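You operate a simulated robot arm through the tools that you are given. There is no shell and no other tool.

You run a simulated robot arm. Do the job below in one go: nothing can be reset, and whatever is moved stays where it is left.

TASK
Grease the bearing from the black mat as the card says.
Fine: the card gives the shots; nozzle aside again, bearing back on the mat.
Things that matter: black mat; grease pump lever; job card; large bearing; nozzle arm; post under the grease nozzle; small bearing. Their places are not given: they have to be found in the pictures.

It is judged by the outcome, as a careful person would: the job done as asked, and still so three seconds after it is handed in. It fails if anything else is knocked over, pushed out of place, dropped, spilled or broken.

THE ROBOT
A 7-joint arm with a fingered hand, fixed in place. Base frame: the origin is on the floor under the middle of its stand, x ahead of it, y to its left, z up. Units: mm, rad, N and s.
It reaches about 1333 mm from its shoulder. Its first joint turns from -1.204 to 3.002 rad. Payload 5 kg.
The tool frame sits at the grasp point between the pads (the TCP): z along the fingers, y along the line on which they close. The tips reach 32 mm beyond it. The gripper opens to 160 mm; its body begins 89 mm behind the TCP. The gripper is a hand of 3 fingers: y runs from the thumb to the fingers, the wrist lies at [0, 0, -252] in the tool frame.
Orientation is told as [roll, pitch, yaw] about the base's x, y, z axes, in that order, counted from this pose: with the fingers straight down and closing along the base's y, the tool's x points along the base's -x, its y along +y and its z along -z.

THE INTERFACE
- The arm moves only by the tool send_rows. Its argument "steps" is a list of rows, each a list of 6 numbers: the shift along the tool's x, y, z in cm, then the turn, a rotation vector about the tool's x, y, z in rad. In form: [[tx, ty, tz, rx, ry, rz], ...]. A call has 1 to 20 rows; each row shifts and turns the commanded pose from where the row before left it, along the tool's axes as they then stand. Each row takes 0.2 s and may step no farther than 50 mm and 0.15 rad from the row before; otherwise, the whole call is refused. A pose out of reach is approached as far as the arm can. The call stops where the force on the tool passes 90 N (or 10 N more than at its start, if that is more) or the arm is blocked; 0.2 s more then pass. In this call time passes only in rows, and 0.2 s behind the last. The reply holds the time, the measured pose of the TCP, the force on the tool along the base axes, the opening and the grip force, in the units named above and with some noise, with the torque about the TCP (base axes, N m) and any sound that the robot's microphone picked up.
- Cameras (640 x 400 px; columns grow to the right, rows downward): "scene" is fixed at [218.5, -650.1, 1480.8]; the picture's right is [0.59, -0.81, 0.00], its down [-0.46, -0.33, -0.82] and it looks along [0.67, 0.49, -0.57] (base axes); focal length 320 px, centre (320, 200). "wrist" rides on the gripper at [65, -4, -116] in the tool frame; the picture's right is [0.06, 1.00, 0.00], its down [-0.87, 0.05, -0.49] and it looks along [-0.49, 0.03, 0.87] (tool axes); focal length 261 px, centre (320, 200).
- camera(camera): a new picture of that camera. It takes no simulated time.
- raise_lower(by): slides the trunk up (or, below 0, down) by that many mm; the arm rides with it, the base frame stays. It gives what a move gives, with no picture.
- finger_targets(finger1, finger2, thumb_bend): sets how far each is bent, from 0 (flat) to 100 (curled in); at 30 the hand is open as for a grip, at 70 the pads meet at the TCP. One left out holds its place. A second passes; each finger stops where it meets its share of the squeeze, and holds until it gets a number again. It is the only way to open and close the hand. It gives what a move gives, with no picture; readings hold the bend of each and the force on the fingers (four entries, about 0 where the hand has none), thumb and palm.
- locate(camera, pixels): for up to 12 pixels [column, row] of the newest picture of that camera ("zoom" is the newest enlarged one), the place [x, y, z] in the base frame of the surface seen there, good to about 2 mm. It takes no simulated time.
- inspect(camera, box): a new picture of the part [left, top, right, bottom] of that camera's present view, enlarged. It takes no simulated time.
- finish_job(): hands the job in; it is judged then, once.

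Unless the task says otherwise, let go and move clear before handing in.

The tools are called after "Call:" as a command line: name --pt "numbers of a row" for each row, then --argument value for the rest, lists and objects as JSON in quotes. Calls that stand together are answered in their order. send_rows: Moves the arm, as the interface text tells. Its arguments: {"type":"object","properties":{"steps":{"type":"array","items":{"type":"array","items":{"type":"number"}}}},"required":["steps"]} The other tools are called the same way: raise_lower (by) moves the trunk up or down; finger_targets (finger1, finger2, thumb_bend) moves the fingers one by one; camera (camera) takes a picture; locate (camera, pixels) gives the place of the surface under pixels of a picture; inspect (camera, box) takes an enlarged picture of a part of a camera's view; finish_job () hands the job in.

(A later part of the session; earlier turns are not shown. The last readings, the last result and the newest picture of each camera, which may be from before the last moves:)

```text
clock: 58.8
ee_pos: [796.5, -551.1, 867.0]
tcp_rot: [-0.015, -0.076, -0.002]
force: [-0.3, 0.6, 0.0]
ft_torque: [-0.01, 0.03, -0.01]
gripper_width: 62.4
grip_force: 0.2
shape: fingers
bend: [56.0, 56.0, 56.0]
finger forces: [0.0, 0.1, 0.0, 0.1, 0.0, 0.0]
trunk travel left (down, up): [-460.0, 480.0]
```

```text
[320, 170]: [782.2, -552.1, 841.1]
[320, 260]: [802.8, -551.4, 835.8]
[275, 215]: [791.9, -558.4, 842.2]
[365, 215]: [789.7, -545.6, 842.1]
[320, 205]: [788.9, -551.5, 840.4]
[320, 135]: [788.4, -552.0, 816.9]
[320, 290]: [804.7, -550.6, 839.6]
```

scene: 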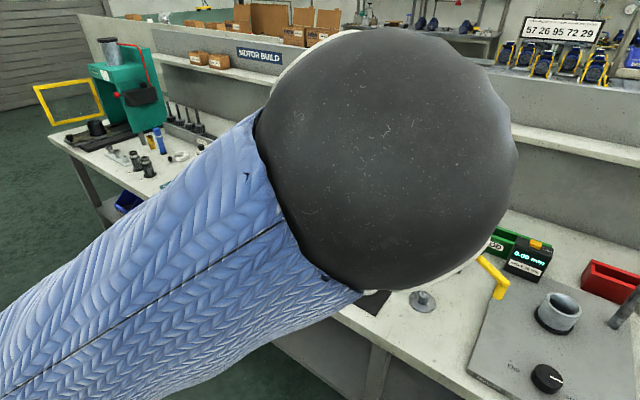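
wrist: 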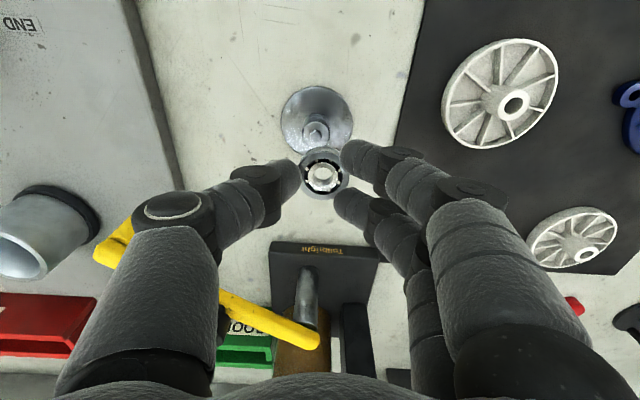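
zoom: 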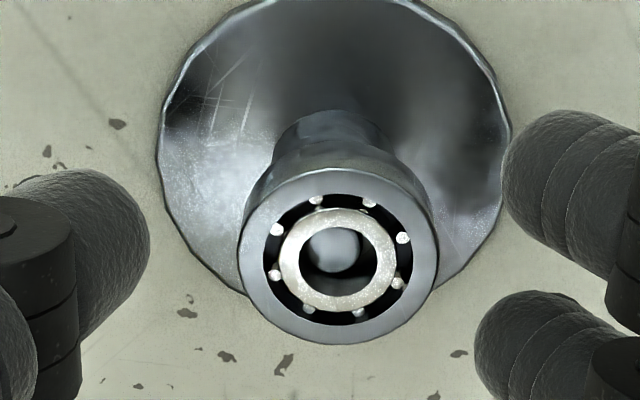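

The bearing sits on the post pin. I'll raise the hand clear and then study the nozzle arm.

Call:
send_rows --pt "0.1 0 -1.5 0 0 0" --pt "0.3 0 -4.0 0 0 0" --pt "0.3 0 -4.0 0 0 0" --pt "0.3 0 -4.0 0 0 0"

Call:
camera --camera "wrist"

Call:
camera --camera "scene"

```text
clock: 59.8
ee_pos: [777.1, -548.4, 1002.5]
tcp_rot: [-0.018, -0.076, 0.0]
force: [-0.5, 1.0, 0.6]
ft_torque: [-0.01, -0.04, 0.01]
gripper_width: 62.3
grip_force: 0.2
shape: fingers
bend: [56.0, 56.0, 56.0]
finger forces: [0.0, 0.0, 0.0, 0.1, 0.0, 0.0]
trunk travel left (down, up): [-460.0, 480.0]
```

```text
taken
```

wrist: 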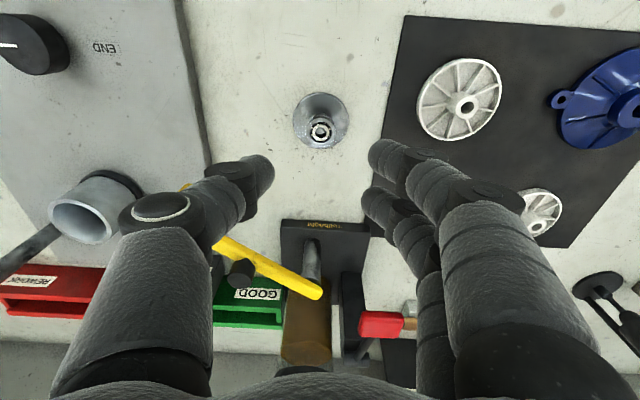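

```text
taken
```

scene: 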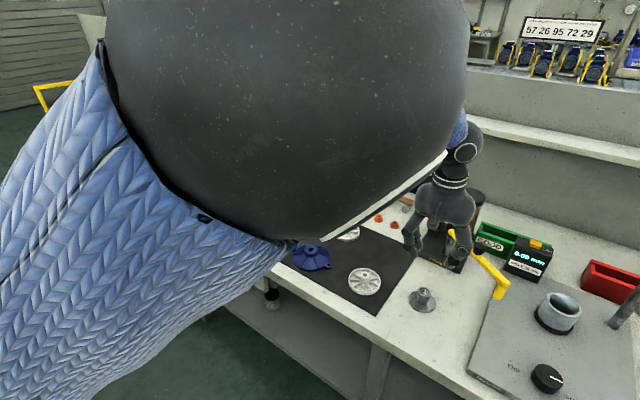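

The bearing is visible on the post in both views. Now I'll measure the nozzle arm, knob and pivot from the wrist picture.

Call:
inspect --camera "wrist" --box '[170, 180, 370, 345]'

Call:
locate --camera "zoom" --pixels '[[470, 350], [430, 325], [380, 300], [330, 270], [270, 235], [230, 290], [250, 270], [450, 270], [455, 230], [330, 320], [480, 330]]'

Call:
inspect --camera "scene" --box '[440, 215, 520, 310]'

Call:
locate --camera "zoom" --pixels '[[370, 320], [360, 300], [330, 250], [290, 215], [270, 190], [370, 345], [365, 370], [345, 320], [390, 310], [240, 170]]'

```text
2.42 times, centred on (270, 262) of wrist
```

zoom: 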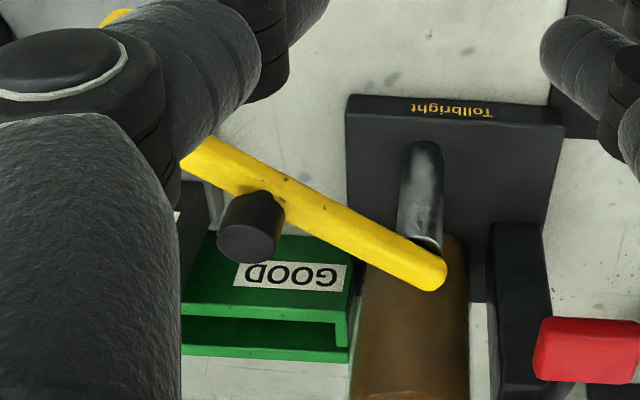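

```text
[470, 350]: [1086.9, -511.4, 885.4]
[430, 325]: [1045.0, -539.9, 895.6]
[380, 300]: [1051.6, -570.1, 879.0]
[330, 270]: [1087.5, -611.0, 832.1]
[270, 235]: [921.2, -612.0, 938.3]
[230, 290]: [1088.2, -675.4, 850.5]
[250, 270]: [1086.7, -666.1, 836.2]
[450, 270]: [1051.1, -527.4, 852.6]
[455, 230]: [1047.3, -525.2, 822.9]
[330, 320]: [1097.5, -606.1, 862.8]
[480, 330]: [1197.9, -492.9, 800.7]
```

```text
4.21 times, centred on (480, 262) of scene
```

zoom: 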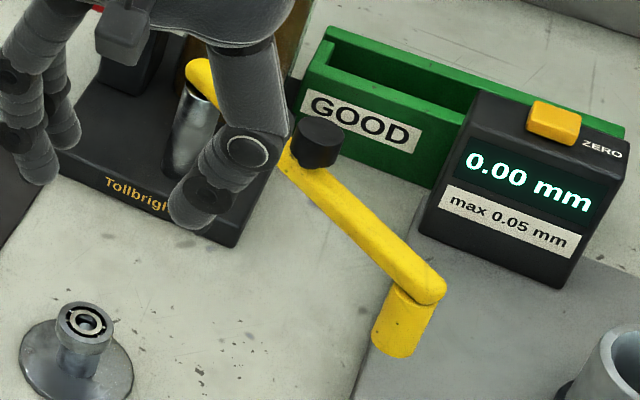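

```text
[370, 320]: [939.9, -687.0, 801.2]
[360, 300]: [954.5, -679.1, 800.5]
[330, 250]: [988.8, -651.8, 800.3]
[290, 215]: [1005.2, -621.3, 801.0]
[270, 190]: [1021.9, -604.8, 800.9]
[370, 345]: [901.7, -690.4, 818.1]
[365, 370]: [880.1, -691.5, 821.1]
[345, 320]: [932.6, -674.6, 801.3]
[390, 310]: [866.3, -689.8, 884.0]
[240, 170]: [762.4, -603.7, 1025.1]
```

Call:
locate --camera "zoom" --pixels '[[203, 72], [300, 175], [340, 205], [380, 245], [425, 285], [318, 128], [300, 140], [338, 150], [405, 320], [395, 345], [380, 335], [200, 150]]'

```text
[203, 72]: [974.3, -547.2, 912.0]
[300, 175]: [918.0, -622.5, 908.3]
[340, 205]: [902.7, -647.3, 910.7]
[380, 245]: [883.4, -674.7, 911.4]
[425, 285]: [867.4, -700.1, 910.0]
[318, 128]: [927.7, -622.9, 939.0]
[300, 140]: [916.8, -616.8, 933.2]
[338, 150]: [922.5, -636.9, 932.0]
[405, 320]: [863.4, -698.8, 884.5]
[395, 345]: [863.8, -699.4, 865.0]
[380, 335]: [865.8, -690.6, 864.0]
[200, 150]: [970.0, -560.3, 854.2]
```

The arm pivot is about (979,-552), the knob centre about (925,-624) with top z≈939, and the nozzle swings ~53° to reach the post. I'll make a thumb hook (fingers curled), yaw the hand ~48° and lean it back 0.45 rad so the thumb can reach behind the knob.

Call:
finger_targets --finger1 100 --finger2 100 --thumb_bend 56

Call:
send_rows --pt "0 0 0 0 0.076 0" --pt "0 0 0 0 0 -0.14" --pt "0 0 0 0 0 -0.14" --pt "0 0 0 0 0 -0.14" --pt "0 0 0 0 0 -0.14" --pt "0 0 0 0 0 -0.14" --pt "0 0 0 0 0 -0.14" --pt "0 0 0 0.15 0 0" --pt "0 0 0 0.15 0 0" --pt "0 0 0 0.15 0 0"

Call:
camera --camera "wrist"

Call:
camera --camera "scene"

```text
clock: 60.8
ee_pos: [778.3, -549.6, 1001.7]
tcp_rot: [-0.015, -0.076, -0.003]
force: [0.0, -0.1, 1.2]
ft_torque: [-0.04, 0.02, 0.01]
gripper_width: 53.1
grip_force: 0.1
shape: fingers
bend: [100.0, 100.0, 56.0]
finger forces: [0.0, 0.0, 0.1, 0.1, 0.0, 0.0]
trunk travel left (down, up): [-460.0, 480.0]
```

```text
clock: 63.0
ee_pos: [778.2, -549.8, 1001.5]
tcp_rot: [-0.461, 0.013, 0.838]
force: [-0.7, -1.1, -0.5]
ft_torque: [0.02, -0.02, 0.02]
gripper_width: 53.0
grip_force: 0.0
shape: fingers
bend: [100.0, 100.0, 56.0]
finger forces: [0.0, 0.0, 0.1, 0.1, 0.0, 0.0]
trunk travel left (down, up): [-460.0, 480.0]
```

```text
taken
```

wrist: 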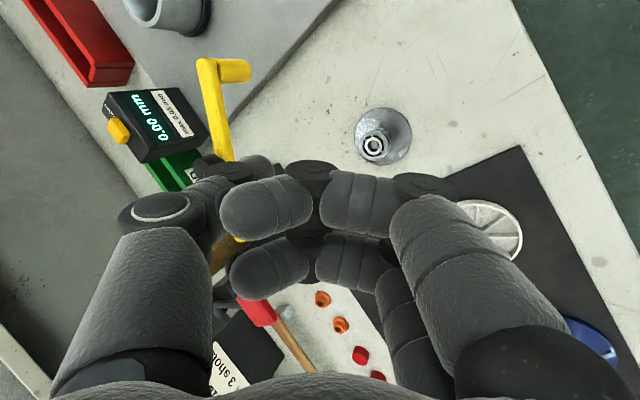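

```text
taken
```

scene: 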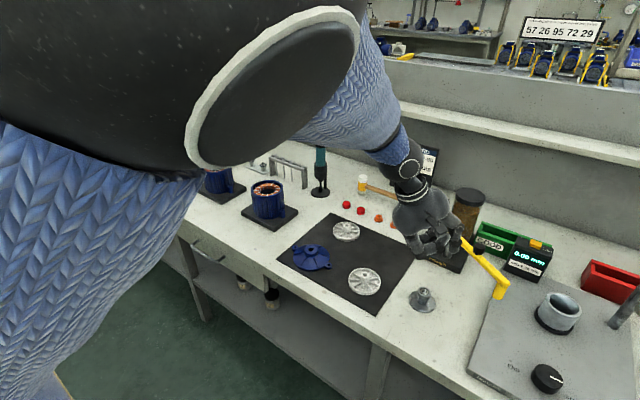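

Orientation is as intended (wrist leaning back toward the robot, thumb outward). I'll move above and beyond the knob at z≈1000.

Call:
send_rows --pt "-1.15 -3.13 1.56 0 0 0" --pt "-1.15 -3.13 1.56 0 0 0" --pt "-1.15 -3.13 1.56 0 0 0" --pt "-1.15 -3.13 1.56 0 0 0"

Call:
camera --camera "wrist"

Call:
inspect --camera "scene" --box '[400, 180, 530, 310]'

```text
clock: 64.0
ee_pos: [913.5, -611.1, 999.5]
tcp_rot: [-0.46, 0.012, 0.837]
force: [0.1, 0.0, -0.5]
ft_torque: [0.01, 0.04, -0.02]
gripper_width: 53.3
grip_force: 0.1
shape: fingers
bend: [100.0, 100.0, 56.0]
finger forces: [0.1, 0.0, 0.1, 0.0, 0.0, 0.1]
trunk travel left (down, up): [-460.0, 480.0]
```

```text
taken
```

wrist: 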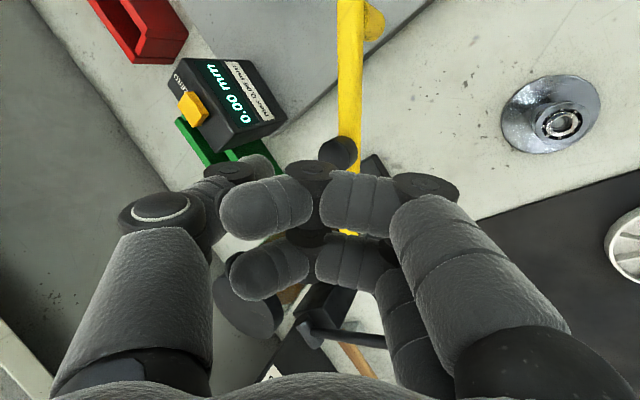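

```text
3.08 times, centred on (465, 245) of scene
```

zoom: 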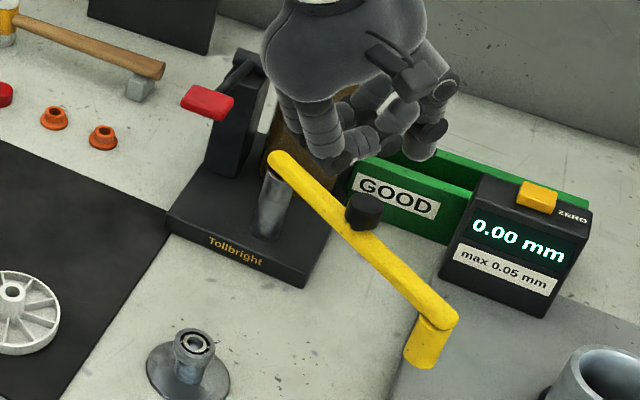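

Good view: bearing on the post, knob at zoom (363,210), thumb tip above and beyond it. I'll measure thumb tip and knob together.

Call:
inspect --camera "scene" --box '[440, 195, 504, 245]'

Call:
locate --camera "zoom" --pixels '[[285, 320], [255, 330], [315, 335], [285, 300], [280, 380], [385, 150], [370, 190], [360, 200], [395, 180], [290, 190], [240, 210], [330, 90]]'

```text
8.00 times, centred on (472, 220) of scene
```

zoom: 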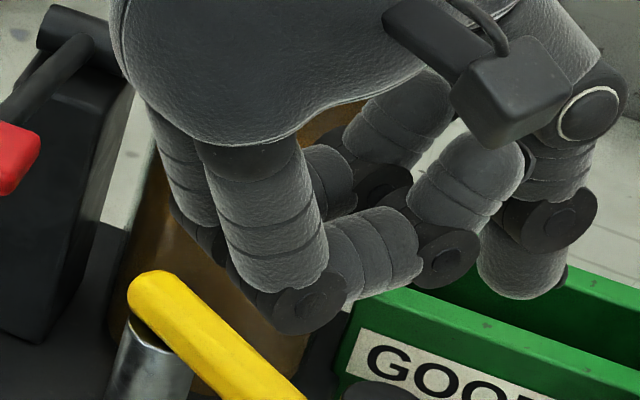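

```text
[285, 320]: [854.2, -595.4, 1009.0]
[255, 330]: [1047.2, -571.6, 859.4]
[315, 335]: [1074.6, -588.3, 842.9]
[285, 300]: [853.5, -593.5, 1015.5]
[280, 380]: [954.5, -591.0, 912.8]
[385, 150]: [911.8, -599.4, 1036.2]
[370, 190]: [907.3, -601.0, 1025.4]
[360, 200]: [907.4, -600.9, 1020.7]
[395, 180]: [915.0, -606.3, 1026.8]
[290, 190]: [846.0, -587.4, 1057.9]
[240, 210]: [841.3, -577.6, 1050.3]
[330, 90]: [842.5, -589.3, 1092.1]
```

Call:
locate --camera "zoom" --pixels '[[490, 270], [510, 290], [530, 295], [545, 280], [520, 260], [560, 270], [300, 330]]'

Call:
inspect --camera "scene" --box '[450, 225, 498, 260]'

Call:
locate --camera "zoom" --pixels '[[290, 150], [310, 130], [270, 150], [330, 150], [290, 200], [310, 215], [255, 165], [350, 170], [200, 170], [400, 310]]'

```text
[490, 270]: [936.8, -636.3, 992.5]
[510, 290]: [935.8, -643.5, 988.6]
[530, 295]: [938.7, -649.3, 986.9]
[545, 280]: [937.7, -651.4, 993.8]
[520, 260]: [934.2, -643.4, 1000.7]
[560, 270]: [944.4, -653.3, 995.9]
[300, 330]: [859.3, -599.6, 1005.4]
```

```text
11.43 times, centred on (474, 242) of scene
```

zoom: 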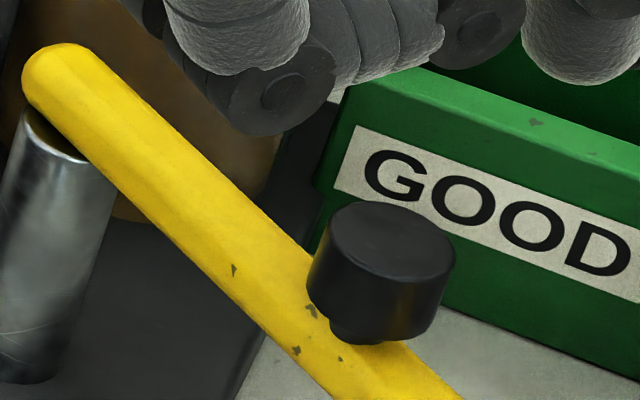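

```text
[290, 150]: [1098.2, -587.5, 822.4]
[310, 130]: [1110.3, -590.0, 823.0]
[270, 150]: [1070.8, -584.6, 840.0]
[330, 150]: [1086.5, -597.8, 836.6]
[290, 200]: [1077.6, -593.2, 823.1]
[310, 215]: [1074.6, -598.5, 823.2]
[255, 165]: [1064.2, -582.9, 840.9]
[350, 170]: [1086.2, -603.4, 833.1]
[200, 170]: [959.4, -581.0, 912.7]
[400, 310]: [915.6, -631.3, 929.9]
```

Call:
locate --camera "zoom" --pixels '[[383, 238], [325, 238], [445, 245], [385, 210], [385, 268], [340, 290], [430, 300], [370, 330], [120, 130], [60, 60]]'

```text
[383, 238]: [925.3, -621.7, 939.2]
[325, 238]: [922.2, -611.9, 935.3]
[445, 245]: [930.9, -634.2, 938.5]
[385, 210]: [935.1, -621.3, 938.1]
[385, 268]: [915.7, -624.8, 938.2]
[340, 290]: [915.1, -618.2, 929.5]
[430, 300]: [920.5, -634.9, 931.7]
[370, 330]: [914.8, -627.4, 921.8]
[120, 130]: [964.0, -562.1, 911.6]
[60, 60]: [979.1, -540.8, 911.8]
```

The knob centre is (925.5,-623), head z 922–939, and the thumb tip centre is about (946,-638), almost touching range. I'll move 8 mm further behind the knob, then lower 65 mm in stages.

Call:
send_rows --pt "-0.1 -0.77 0.38 0 0 0" --pt "0 0.96 1.94 0 0 0" --pt "0 0.96 1.94 0 0 0"

Call:
inspect --camera "scene" --box '[446, 205, 502, 255]'

Call:
camera --camera "wrist"

```text
clock: 64.8
ee_pos: [918.4, -615.1, 955.8]
tcp_rot: [-0.46, 0.013, 0.839]
force: [0.2, -0.5, -0.3]
ft_torque: [-0.02, 0.02, -0.01]
gripper_width: 53.2
grip_force: 0.1
shape: fingers
bend: [100.0, 100.0, 56.0]
finger forces: [0.0, 0.0, 0.0, 0.0, 0.0, 0.0]
trunk travel left (down, up): [-460.0, 480.0]
```

```text
8.00 times, centred on (474, 230) of scene
```

zoom: 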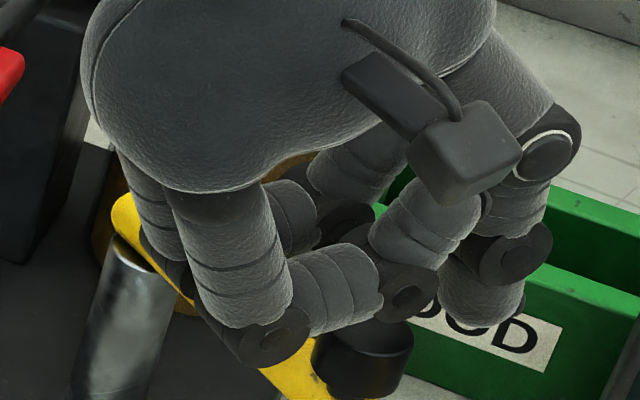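

```text
taken
```

wrist: 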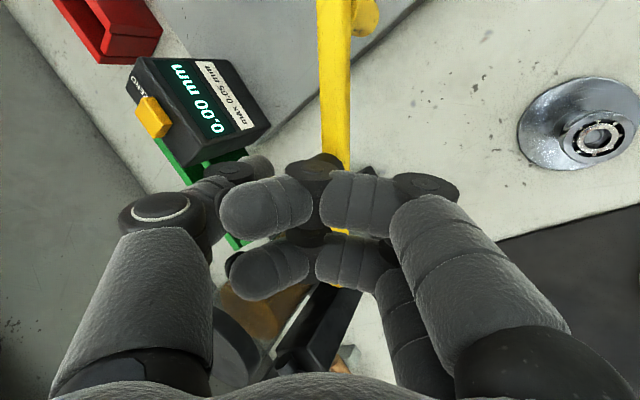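

The thumb is beyond the knob and the curled fingers clear it. I'll lower another 18 mm so the thumb tip is level with the knob head.

Call:
send_rows --pt "0 0.41 0.83 0 0 0" --pt "0 0.41 0.83 0 0 0"

Call:
inspect --camera "scene" --box '[446, 210, 502, 260]'

Call:
locate --camera "zoom" --pixels '[[440, 290], [460, 320], [475, 325], [490, 310], [380, 290], [360, 280], [400, 260], [270, 320], [350, 330]]'

```text
clock: 65.4
ee_pos: [918.3, -615.4, 937.0]
tcp_rot: [-0.461, 0.011, 0.838]
force: [-0.6, -0.1, -0.3]
ft_torque: [-0.02, -0.02, -0.01]
gripper_width: 53.2
grip_force: 0.0
shape: fingers
bend: [100.0, 100.0, 56.0]
finger forces: [0.1, 0.0, 0.2, 0.0, 0.0, 0.0]
trunk travel left (down, up): [-460.0, 480.0]
```

```text
8.00 times, centred on (474, 235) of scene
```

zoom: 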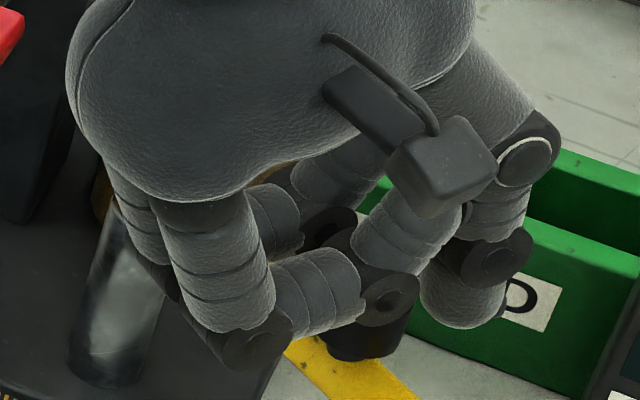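

```text
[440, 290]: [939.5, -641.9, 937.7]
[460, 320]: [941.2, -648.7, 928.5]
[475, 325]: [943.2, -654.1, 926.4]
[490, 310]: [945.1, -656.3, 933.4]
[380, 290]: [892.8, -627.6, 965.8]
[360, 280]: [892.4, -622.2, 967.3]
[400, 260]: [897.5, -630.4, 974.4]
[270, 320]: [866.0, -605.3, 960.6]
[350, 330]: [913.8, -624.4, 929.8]
```

No contact yet; thumb is ~6 mm behind the knob. I'll start pulling along the arc, first ~15 mm, and watch the force and the arm.

Call:
send_rows --pt "0.109 0.563 -0.28 0 0 0" --pt "0.144 0.504 -0.251 0 0 0" --pt "0.144 0.504 -0.251 0 0 0"

Call:
inspect --camera "scene" --box '[420, 200, 520, 310]'

```text
clock: 66.2
ee_pos: [903.1, -605.6, 936.4]
tcp_rot: [-0.46, 0.012, 0.839]
force: [0.5, -0.5, 0.1]
ft_torque: [0.0, -0.03, -0.04]
gripper_width: 53.3
grip_force: 0.5
shape: fingers
bend: [100.0, 100.0, 56.0]
finger forces: [0.1, 0.1, 0.0, 0.0, 0.6, 0.0]
trunk travel left (down, up): [-460.0, 480.0]
```

```text
3.64 times, centred on (470, 255) of scene
```

zoom: 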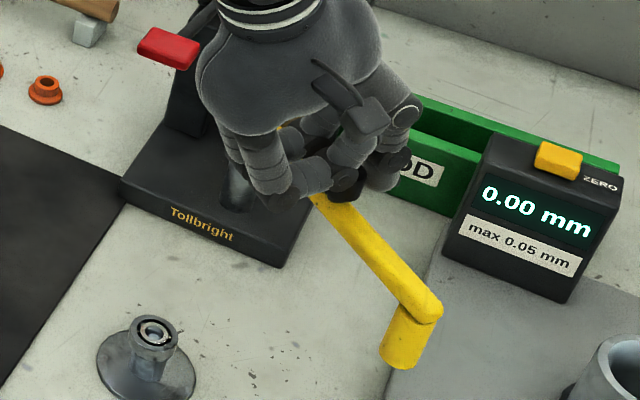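

The arm is swinging easily (about 0.6 N). I'll continue along the arc.

Call:
send_rows --pt "0.144 0.504 -0.251 0 0 0" --pt "0.144 0.504 -0.251 0 0 0" --pt "0.009 0.94 -0.467 0 0 0" --pt "0.009 0.94 -0.467 0 0 0"

Call:
inspect --camera "scene" --box '[400, 200, 520, 320]'

```text
clock: 67.2
ee_pos: [875.7, -587.1, 936.7]
tcp_rot: [-0.46, 0.012, 0.838]
force: [-0.7, 0.1, -0.2]
ft_torque: [0.01, -0.02, 0.0]
gripper_width: 53.3
grip_force: 0.0
shape: fingers
bend: [100.0, 100.0, 56.0]
finger forces: [0.0, 0.1, 0.0, 0.0, 0.1, 0.0]
trunk travel left (down, up): [-460.0, 480.0]
```

```text
3.33 times, centred on (460, 260) of scene
```

zoom: 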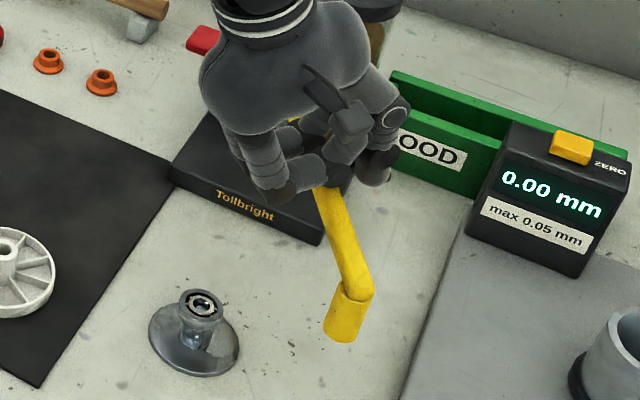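

Swinging well; the nozzle is about half way. I'll measure it and continue more slowly.

Call:
locate --camera "zoom" --pixels '[[345, 310], [350, 330], [358, 285], [340, 230], [330, 200], [203, 303]]'

Call:
send_rows --pt "-0.168 0.653 -0.325 0 0 0" --pt "-0.168 0.653 -0.325 0 0 0" --pt "-0.168 0.653 -0.325 0 0 0"

Call:
inspect --camera "scene" --box '[400, 200, 520, 320]'

```text
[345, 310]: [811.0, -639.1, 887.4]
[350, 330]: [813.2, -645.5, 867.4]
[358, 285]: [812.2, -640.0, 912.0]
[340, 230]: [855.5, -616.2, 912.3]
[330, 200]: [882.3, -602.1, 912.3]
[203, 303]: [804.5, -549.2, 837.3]
```

```text
clock: 68.0
ee_pos: [863.7, -568.6, 937.9]
tcp_rot: [-0.46, 0.013, 0.839]
force: [-0.1, -0.4, -0.4]
ft_torque: [-0.01, -0.01, 0.0]
gripper_width: 53.2
grip_force: 0.8
shape: fingers
bend: [100.0, 100.0, 56.0]
finger forces: [0.0, 0.1, 0.1, 0.0, 0.1, 0.0]
trunk travel left (down, up): [-460.0, 480.0]
```

```text
3.33 times, centred on (460, 260) of scene
```

zoom: 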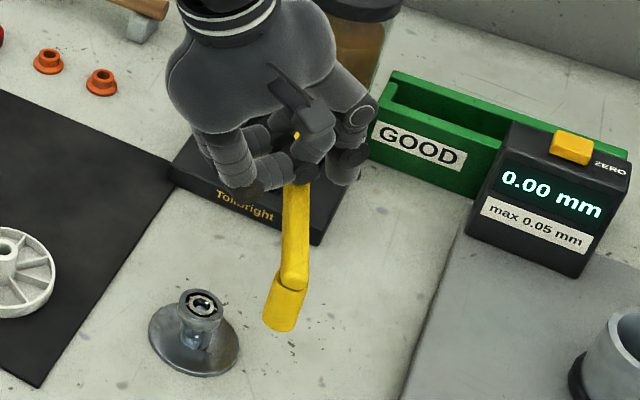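

Call:
locate --camera "zoom" --pixels '[[287, 300], [280, 320], [292, 275], [296, 230], [275, 300], [300, 300]]'

Call:
send_rows --pt "-0.311 0.56 -0.279 0 0 0" --pt "-0.311 0.56 -0.279 0 0 0"

Call:
inspect --camera "scene" --box '[400, 210, 500, 320]'

Call:
camera --camera "wrist"

```text
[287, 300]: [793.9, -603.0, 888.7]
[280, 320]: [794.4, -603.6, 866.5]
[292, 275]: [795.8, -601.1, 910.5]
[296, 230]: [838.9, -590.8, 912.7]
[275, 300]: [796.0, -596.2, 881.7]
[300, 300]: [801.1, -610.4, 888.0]
```

```text
clock: 68.6
ee_pos: [859.5, -556.0, 938.5]
tcp_rot: [-0.459, 0.011, 0.836]
force: [-0.2, -0.3, 0.1]
ft_torque: [-0.01, -0.01, -0.01]
gripper_width: 53.4
grip_force: 0.1
shape: fingers
bend: [100.0, 100.0, 56.0]
finger forces: [0.1, 0.0, 0.0, 0.0, 0.0, 0.0]
trunk travel left (down, up): [-460.0, 480.0]
```

```text
3.64 times, centred on (450, 265) of scene
```

zoom: 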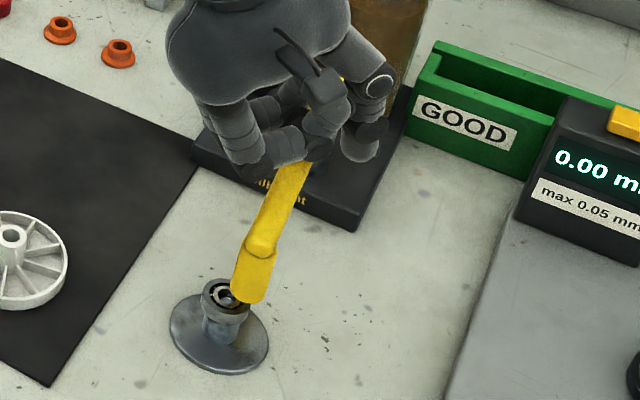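

```text
taken
```

wrist: 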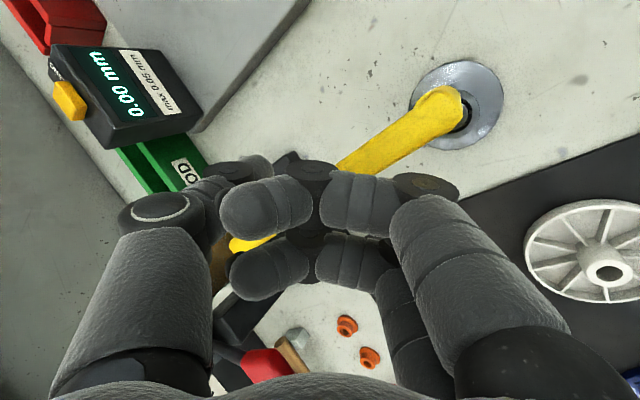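

The nozzle is almost over the bearing. I'll measure the nozzle and bearing positions.

Call:
locate --camera "zoom" --pixels '[[252, 275], [250, 290], [260, 245], [240, 280], [268, 275], [275, 210], [222, 300], [228, 312]]'

Call:
locate --camera "wrist" --pixels '[[445, 105], [430, 115], [400, 135], [360, 155], [462, 115], [455, 95]]'

Call:
inspect --camera "scene" --box '[405, 265, 453, 305]'

```text
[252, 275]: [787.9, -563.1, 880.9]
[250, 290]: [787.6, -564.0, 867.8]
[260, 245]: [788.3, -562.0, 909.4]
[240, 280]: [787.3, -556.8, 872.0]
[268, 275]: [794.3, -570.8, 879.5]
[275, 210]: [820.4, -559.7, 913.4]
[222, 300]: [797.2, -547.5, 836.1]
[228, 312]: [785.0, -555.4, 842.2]
```

```text
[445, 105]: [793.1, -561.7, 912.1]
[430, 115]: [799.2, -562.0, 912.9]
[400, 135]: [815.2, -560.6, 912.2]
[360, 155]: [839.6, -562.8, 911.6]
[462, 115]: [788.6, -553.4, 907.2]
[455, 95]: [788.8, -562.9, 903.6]
```

```text
10.00 times, centred on (429, 285) of scene
```

zoom: 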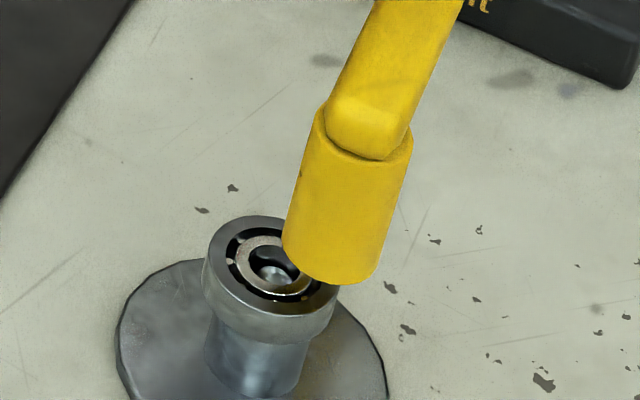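

The nozzle axis is about (797,-558), needing roughly 8 mm more +y to be over the bearing at (798.5,-550). I'll nudge the knob another ~4 mm.

Call:
send_rows --pt "-0.153 0.183 -0.091 0 0 0" --pt "-0.153 0.183 -0.091 0 0 0"

Call:
inspect --camera "scene" --box '[405, 265, 453, 305]'

Call:
camera --camera "wrist"

Call:
locate --camera "zoom" --pixels '[[340, 230], [300, 220], [320, 200], [330, 150], [280, 250], [360, 240]]'

```text
clock: 69.2
ee_pos: [858.1, -552.1, 938.3]
tcp_rot: [-0.459, 0.012, 0.839]
force: [-0.1, 0.7, 1.2]
ft_torque: [-0.02, 0.01, -0.03]
gripper_width: 53.3
grip_force: 0.2
shape: fingers
bend: [100.0, 100.0, 56.0]
finger forces: [0.0, 0.0, 0.0, 0.1, 0.1, 0.0]
trunk travel left (down, up): [-460.0, 480.0]
```

```text
10.00 times, centred on (429, 285) of scene
```

zoom: 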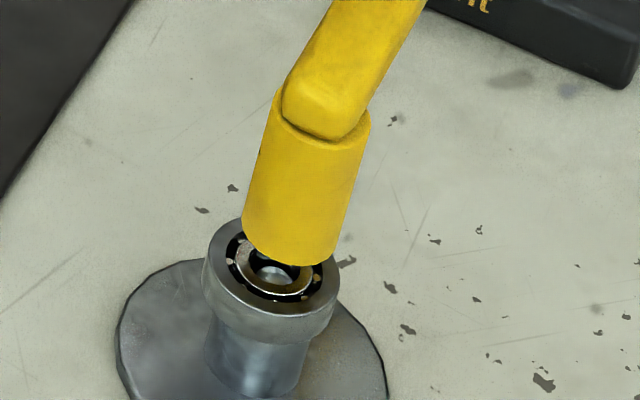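

```text
taken
```

wrist: 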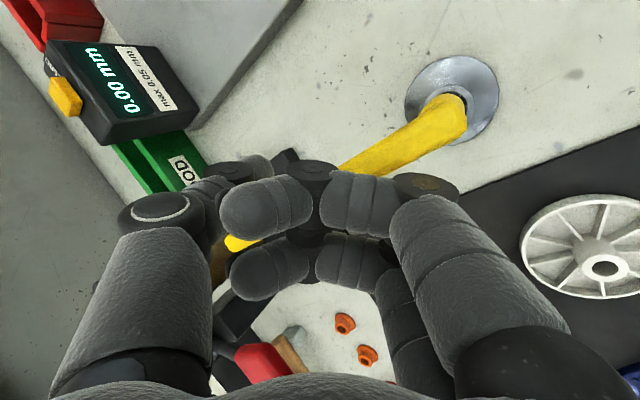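

```text
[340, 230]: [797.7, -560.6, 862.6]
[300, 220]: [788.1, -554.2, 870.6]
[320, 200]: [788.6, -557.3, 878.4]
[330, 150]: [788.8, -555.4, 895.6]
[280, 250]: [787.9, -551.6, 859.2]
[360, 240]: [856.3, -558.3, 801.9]
```

The nozzle is now over the bearing to within ~2 mm. I'll nudge about 1 mm more and compare the nozzle bottom with the bearing.

Call:
send_rows --pt "-0.09 0.072 -0.036 0 0 0"

Call:
inspect --camera "scene" --box '[405, 270, 445, 300]'

Call:
locate --camera "zoom" --pixels '[[320, 180], [280, 150], [370, 170], [290, 210], [340, 210], [250, 280], [300, 290], [350, 280], [320, 120]]'

```text
clock: 69.6
ee_pos: [857.3, -550.1, 937.2]
tcp_rot: [-0.459, 0.013, 0.838]
force: [-0.1, 0.1, 0.6]
ft_torque: [0.0, -0.03, -0.01]
gripper_width: 53.4
grip_force: 0.1
shape: fingers
bend: [100.0, 100.0, 56.0]
finger forces: [0.0, 0.0, 0.0, 0.0, 0.0, 0.0]
trunk travel left (down, up): [-460.0, 480.0]
```

```text
13.33 times, centred on (425, 285) of scene
```

zoom: 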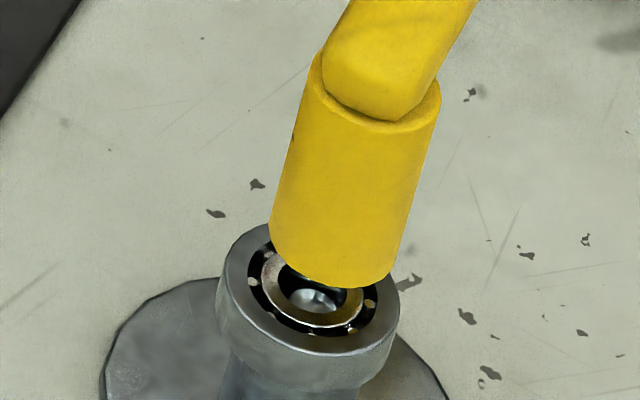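

```text
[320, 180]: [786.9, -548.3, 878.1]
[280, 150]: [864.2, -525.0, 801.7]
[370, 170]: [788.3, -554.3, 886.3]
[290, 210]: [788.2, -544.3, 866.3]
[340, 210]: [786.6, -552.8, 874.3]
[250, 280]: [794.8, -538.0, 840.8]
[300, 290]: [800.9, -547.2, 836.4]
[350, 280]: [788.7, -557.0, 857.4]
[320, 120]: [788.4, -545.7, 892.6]
```

The nozzle outlet is now centred over the bearing to within about 1 mm. I'll back the thumb off the knob and lift straight up.

Call:
send_rows --pt "0.446 -0.359 0.179 0 0 0" --pt "0 -0.96 -1.94 0 0 0" --pt "0 -0.96 -1.94 0 0 0" --pt "0 -0.96 -1.94 0 0 0" --pt "0 -0.96 -1.94 0 0 0"

Call:
inspect --camera "scene" --box '[405, 265, 453, 305]'

Call:
camera --camera "scene"

Call:
camera --camera "wrist"

```text
clock: 70.8
ee_pos: [858.2, -555.1, 1025.6]
tcp_rot: [-0.459, 0.012, 0.838]
force: [-1.0, 0.8, -0.8]
ft_torque: [-0.01, 0.01, -0.03]
gripper_width: 53.7
grip_force: 0.0
shape: fingers
bend: [100.0, 100.0, 56.0]
finger forces: [0.0, 0.0, 0.0, 0.0, 0.0, 0.0]
trunk travel left (down, up): [-460.0, 480.0]
```

```text
10.00 times, centred on (429, 285) of scene
```

zoom: 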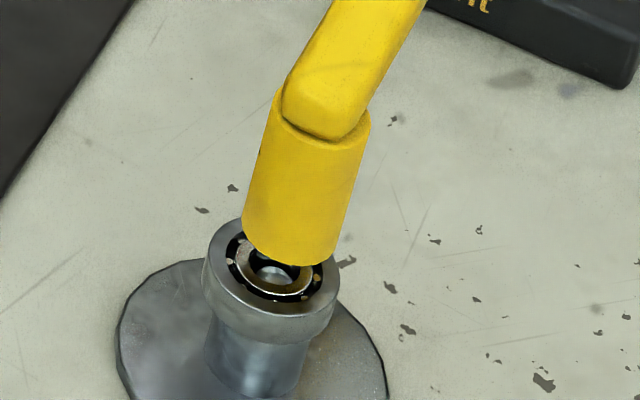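

```text
taken
```

scene: 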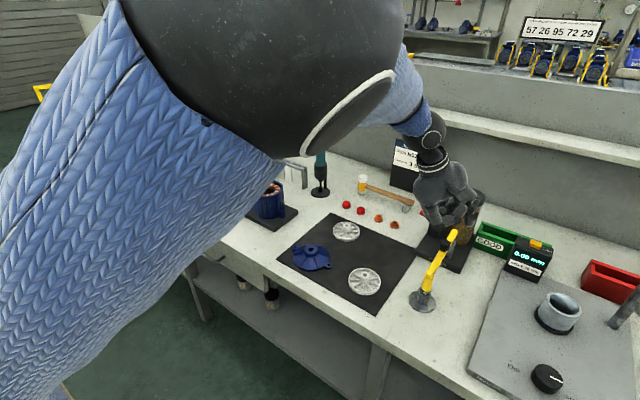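

```text
taken
```

wrist: 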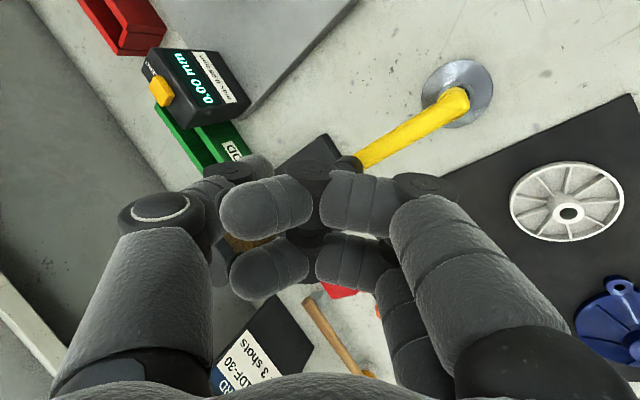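

The nozzle stays in place over the bearing. Next I'll form a closed three-finger "beak" and bring it above the red lever pad at (920,-487,986).

Call:
send_rows --pt "0 -1.11 -2.24 0 0 0"

Call:
finger_targets --finger1 70 --finger2 70 --thumb_bend 70

Call:
send_rows --pt "-3.05 0.49 -0.243 0 0 0" --pt "-3.05 0.49 -0.243 0 0 0" --pt "-3.05 0.49 -0.243 0 0 0"

Call:
inspect --camera "scene" --box '[400, 150, 500, 260]'

Call:
camera --camera "wrist"

```text
clock: 71.2
ee_pos: [860.4, -553.9, 1050.0]
tcp_rot: [-0.46, 0.012, 0.838]
force: [-0.4, 0.3, 0.1]
ft_torque: [0.01, 0.0, 0.01]
gripper_width: 53.5
grip_force: 0.0
shape: fingers
bend: [100.0, 100.0, 56.0]
finger forces: [0.0, 0.0, 0.0, 0.1, 0.0, 0.0]
trunk travel left (down, up): [-460.0, 480.0]
```

```text
clock: 72.2
ee_pos: [859.6, -556.3, 1050.0]
tcp_rot: [-0.459, 0.013, 0.838]
force: [-0.1, -0.1, -0.4]
ft_torque: [-0.01, 0.06, 0.0]
gripper_width: 21.1
grip_force: 0.0
shape: fingers
bend: [90.0, 90.0, 68.0]
finger forces: [0.0, 0.0, 0.1, 0.0, 0.1, 0.1]
trunk travel left (down, up): [-460.0, 480.0]
```

```text
clock: 73.0
ee_pos: [907.7, -478.9, 1048.4]
tcp_rot: [-0.459, 0.012, 0.836]
force: [-0.5, -0.2, 0.2]
ft_torque: [-0.03, -0.01, -0.01]
gripper_width: 20.8
grip_force: 0.0
shape: fingers
bend: [90.0, 90.0, 68.0]
finger forces: [0.0, 0.1, 0.1, 0.1, 0.1, 0.1]
trunk travel left (down, up): [-460.0, 480.0]
```

```text
3.64 times, centred on (450, 205) of scene
```

zoom: 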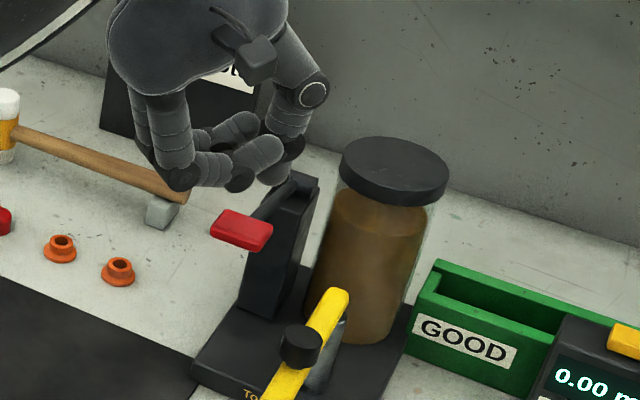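

```text
taken
```

wrist: 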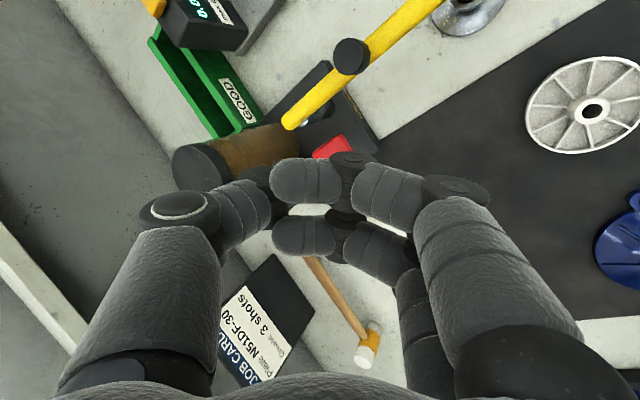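

The fingers were blocked by the thumb at 90. I'll open the thumb, extend the fingers to 70, then close the thumb to make a proper beak.

Call:
finger_targets --thumb_bend 40

Call:
finger_targets --finger1 68 --finger2 68

Call:
finger_targets --thumb_bend 70

Call:
inspect --camera "scene" --box '[400, 160, 480, 240]'

Call:
locate --camera "zoom" --pixels '[[200, 290], [230, 300], [260, 260], [280, 250], [310, 270], [190, 320], [500, 250], [460, 190], [560, 180]]'

```text
clock: 74.0
ee_pos: [906.3, -477.5, 1047.7]
tcp_rot: [-0.459, 0.013, 0.838]
force: [-0.2, -0.2, -0.7]
ft_torque: [0.02, -0.01, 0.02]
gripper_width: 68.3
grip_force: 0.0
shape: fingers
bend: [70.0, 70.0, 40.0]
finger forces: [0.0, 0.0, 0.1, 0.0, 0.1, 0.0]
trunk travel left (down, up): [-460.0, 480.0]
```

```text
clock: 75.0
ee_pos: [908.3, -476.8, 1047.7]
tcp_rot: [-0.459, 0.012, 0.839]
force: [0.3, 0.0, 0.4]
ft_torque: [-0.01, 0.0, 0.02]
gripper_width: 72.0
grip_force: 0.0
shape: fingers
bend: [68.0, 68.0, 40.0]
finger forces: [0.0, 0.0, 0.0, 0.1, 0.0, 0.1]
trunk travel left (down, up): [-460.0, 480.0]
```

```text
clock: 76.0
ee_pos: [906.6, -478.5, 1047.3]
tcp_rot: [-0.459, 0.011, 0.837]
force: [0.1, 0.2, 0.2]
ft_torque: [-0.01, 0.0, 0.0]
gripper_width: 15.2
grip_force: 0.1
shape: fingers
bend: [68.0, 68.0, 70.0]
finger forces: [0.1, 0.0, 0.0, 0.0, 0.1, 0.0]
trunk travel left (down, up): [-460.0, 480.0]
```

```text
5.00 times, centred on (440, 200) of scene
```

zoom: 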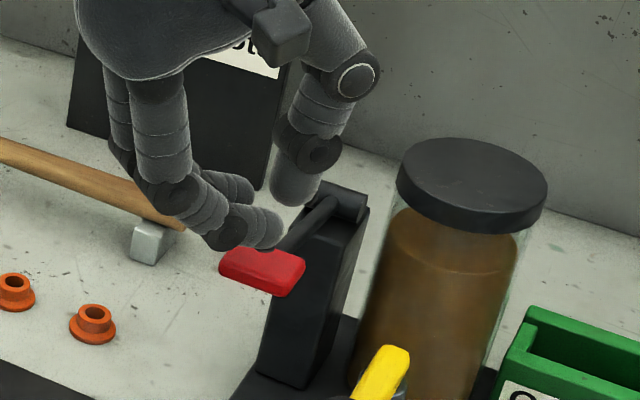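

```text
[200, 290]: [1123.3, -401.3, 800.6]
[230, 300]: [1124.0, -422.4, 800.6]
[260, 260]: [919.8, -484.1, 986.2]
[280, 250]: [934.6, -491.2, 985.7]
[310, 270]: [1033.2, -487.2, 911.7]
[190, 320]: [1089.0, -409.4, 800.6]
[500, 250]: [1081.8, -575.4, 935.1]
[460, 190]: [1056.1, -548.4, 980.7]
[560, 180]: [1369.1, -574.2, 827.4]
```

Call:
locate --camera "zoom" --pixels '[[205, 230], [235, 228], [268, 230], [270, 215], [245, 190], [165, 190], [295, 190], [290, 200]]'

Call:
camera --camera "wrist"

```text
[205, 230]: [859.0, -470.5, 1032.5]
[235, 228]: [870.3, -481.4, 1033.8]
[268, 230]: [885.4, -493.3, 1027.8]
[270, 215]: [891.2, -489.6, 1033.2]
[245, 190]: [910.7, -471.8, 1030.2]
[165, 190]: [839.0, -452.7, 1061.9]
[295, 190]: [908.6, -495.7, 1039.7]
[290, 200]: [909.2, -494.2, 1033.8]
```

```text
taken
```

wrist: 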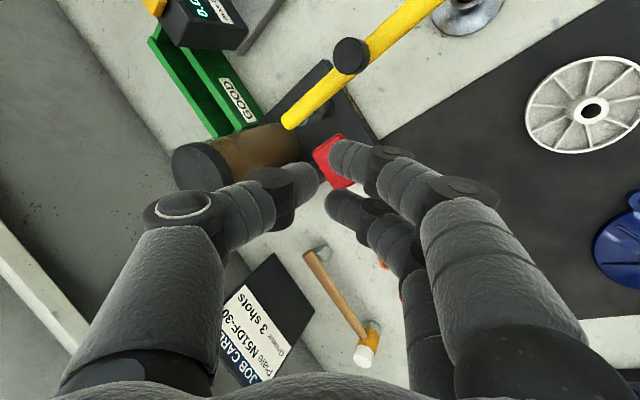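

In this leaned pose the finger ends lie nearly flat, so the vertical thumb is a better pusher. I'll curl the fingers, set the thumb to 58, and place its tip over the pad centre.

Call:
finger_targets --thumb_bend 40

Call:
finger_targets --finger1 100 --finger2 100

Call:
finger_targets --thumb_bend 58

Call:
send_rows --pt "0.04 1.11 -0.555 0 0 0" --pt "0.04 1.11 -0.555 0 0 0"

Call:
inspect --camera "scene" --box '[400, 160, 480, 240]'

Call:
camera --camera "wrist"

```text
clock: 77.0
ee_pos: [908.0, -478.2, 1048.0]
tcp_rot: [-0.46, 0.012, 0.838]
force: [-0.1, -0.3, 0.6]
ft_torque: [-0.03, 0.01, -0.02]
gripper_width: 71.8
grip_force: 0.2
shape: fingers
bend: [68.0, 68.0, 40.0]
finger forces: [0.1, 0.0, 0.0, 0.1, 0.0, 0.1]
trunk travel left (down, up): [-460.0, 480.0]
```

```text
clock: 78.0
ee_pos: [908.0, -478.9, 1048.1]
tcp_rot: [-0.458, 0.012, 0.838]
force: [-0.8, 0.4, -0.3]
ft_torque: [-0.03, 0.01, -0.03]
gripper_width: 65.4
grip_force: 0.0
shape: fingers
bend: [100.0, 100.0, 40.0]
finger forces: [0.0, 0.0, 0.1, 0.1, 0.0, 0.0]
trunk travel left (down, up): [-460.0, 480.0]
```

```text
clock: 79.0
ee_pos: [908.4, -478.6, 1048.1]
tcp_rot: [-0.457, 0.013, 0.839]
force: [-0.1, 0.0, 0.0]
ft_torque: [-0.01, 0.01, 0.0]
gripper_width: 52.6
grip_force: 0.1
shape: fingers
bend: [100.0, 100.0, 57.0]
finger forces: [0.1, 0.0, 0.0, 0.1, 0.0, 0.0]
trunk travel left (down, up): [-460.0, 480.0]
```

```text
clock: 79.6
ee_pos: [887.1, -461.0, 1049.1]
tcp_rot: [-0.459, 0.012, 0.839]
force: [0.9, 0.3, -0.5]
ft_torque: [-0.02, 0.01, 0.02]
gripper_width: 52.6
grip_force: 0.0
shape: fingers
bend: [100.0, 100.0, 57.0]
finger forces: [0.0, 0.1, 0.0, 0.0, 0.0, 0.0]
trunk travel left (down, up): [-460.0, 480.0]
```

```text
5.00 times, centred on (440, 200) of scene
```

zoom: 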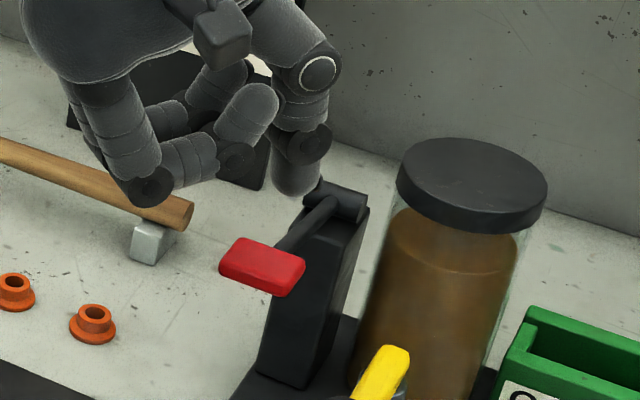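

```text
taken
```

wrist: 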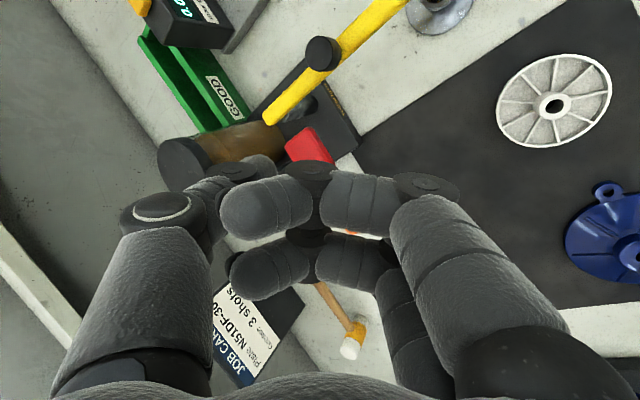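

Call:
locate --camera "zoom" --pixels '[[290, 185], [295, 192], [280, 180], [310, 185], [262, 262], [235, 250], [290, 270], [245, 275], [285, 255]]'

```text
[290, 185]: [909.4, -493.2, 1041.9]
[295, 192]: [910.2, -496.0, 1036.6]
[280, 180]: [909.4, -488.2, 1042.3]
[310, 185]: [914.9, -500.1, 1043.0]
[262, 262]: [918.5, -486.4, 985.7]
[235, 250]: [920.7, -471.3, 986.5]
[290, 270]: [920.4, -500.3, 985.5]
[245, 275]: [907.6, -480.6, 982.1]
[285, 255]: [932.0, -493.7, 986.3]
```

The thumb tip is ~48 mm above the pad and 3.5 mm off centre. I'll correct and lower to just above the pad, then press in small steps.

Call:
send_rows --pt "-0.097 1.12 1.9 0 0 0" --pt "-0.097 1.12 1.9 0 0 0"

Call:
send_rows --pt "0 0.178 0.358 0 0 0"

Call:
send_rows --pt "0 0.178 0.358 0 0 0"

Call:
inspect --camera "scene" --box '[410, 170, 474, 235]'

```text
clock: 80.2
ee_pos: [887.6, -457.6, 1003.3]
tcp_rot: [-0.462, 0.013, 0.837]
force: [0.1, -0.4, 0.8]
ft_torque: [-0.03, -0.01, 0.01]
gripper_width: 52.4
grip_force: 0.1
shape: fingers
bend: [100.0, 100.0, 57.0]
finger forces: [0.0, 0.0, 0.1, 0.1, 0.8, 0.1]
trunk travel left (down, up): [-460.0, 480.0]
```

```text
clock: 80.6
ee_pos: [886.5, -457.0, 999.6]
tcp_rot: [-0.459, 0.012, 0.837]
force: [-1.8, -0.5, 1.9]
ft_torque: [-0.08, -0.04, -0.05]
gripper_width: 52.4
grip_force: 0.8
shape: fingers
bend: [100.0, 100.0, 57.0]
finger forces: [0.1, 0.0, 0.1, 0.1, 1.6, 0.1]
trunk travel left (down, up): [-460.0, 480.0]
```

```text
clock: 81.0
ee_pos: [886.3, -458.4, 996.4]
tcp_rot: [-0.459, 0.013, 0.838]
force: [-1.0, -0.6, 1.8]
ft_torque: [-0.06, 0.0, -0.07]
gripper_width: 52.5
grip_force: 0.8
shape: fingers
bend: [100.0, 100.0, 57.0]
finger forces: [0.0, 0.0, 0.0, 0.0, 1.9, 0.0]
trunk travel left (down, up): [-460.0, 480.0]
```

```text
6.15 times, centred on (442, 202) of scene
```

zoom: 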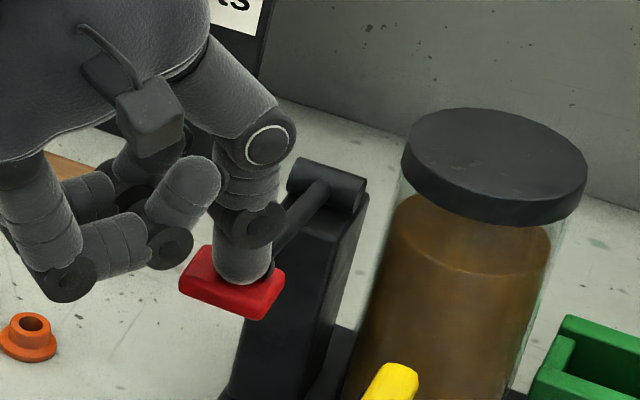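

The lever yields at about 2 N. I'll press on down in steps, watching force and sound.

Call:
send_rows --pt "0 0.223 0.448 0 0 0" --pt "0 0.223 0.448 0 0 0"

Call:
send_rows --pt "0 0.223 0.448 0 0 0" --pt "0 0.223 0.448 0 0 0"

Call:
inspect --camera "scene" --box '[410, 170, 474, 235]'

```text
clock: 81.6
ee_pos: [887.8, -455.8, 988.3]
tcp_rot: [-0.46, 0.012, 0.835]
force: [-2.0, 0.3, 2.2]
ft_torque: [-0.08, -0.07, -0.03]
gripper_width: 52.4
grip_force: 1.1
shape: fingers
bend: [100.0, 100.0, 57.0]
finger forces: [0.1, 0.0, 0.0, 0.1, 2.5, 0.0]
trunk travel left (down, up): [-460.0, 480.0]
```

```text
clock: 82.2
ee_pos: [886.4, -456.7, 976.0]
tcp_rot: [-0.458, 0.012, 0.835]
force: [-1.4, 0.6, 2.6]
ft_torque: [-0.05, -0.05, -0.05]
gripper_width: 52.5
grip_force: 1.5
shape: fingers
bend: [100.0, 100.0, 57.0]
finger forces: [0.0, 0.1, 0.0, 0.0, 3.2, 0.0]
trunk travel left (down, up): [-460.0, 480.0]
```

```text
6.15 times, centred on (442, 202) of scene
```

zoom: 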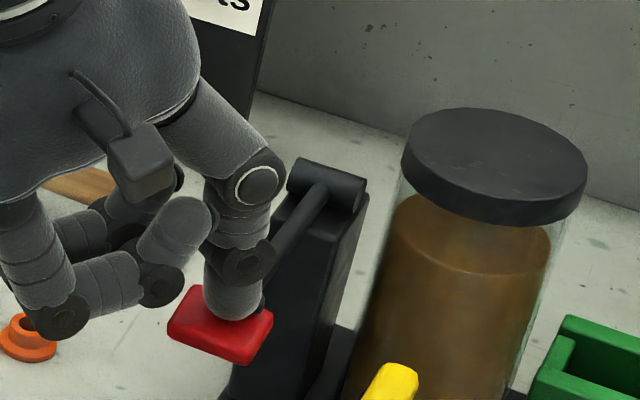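

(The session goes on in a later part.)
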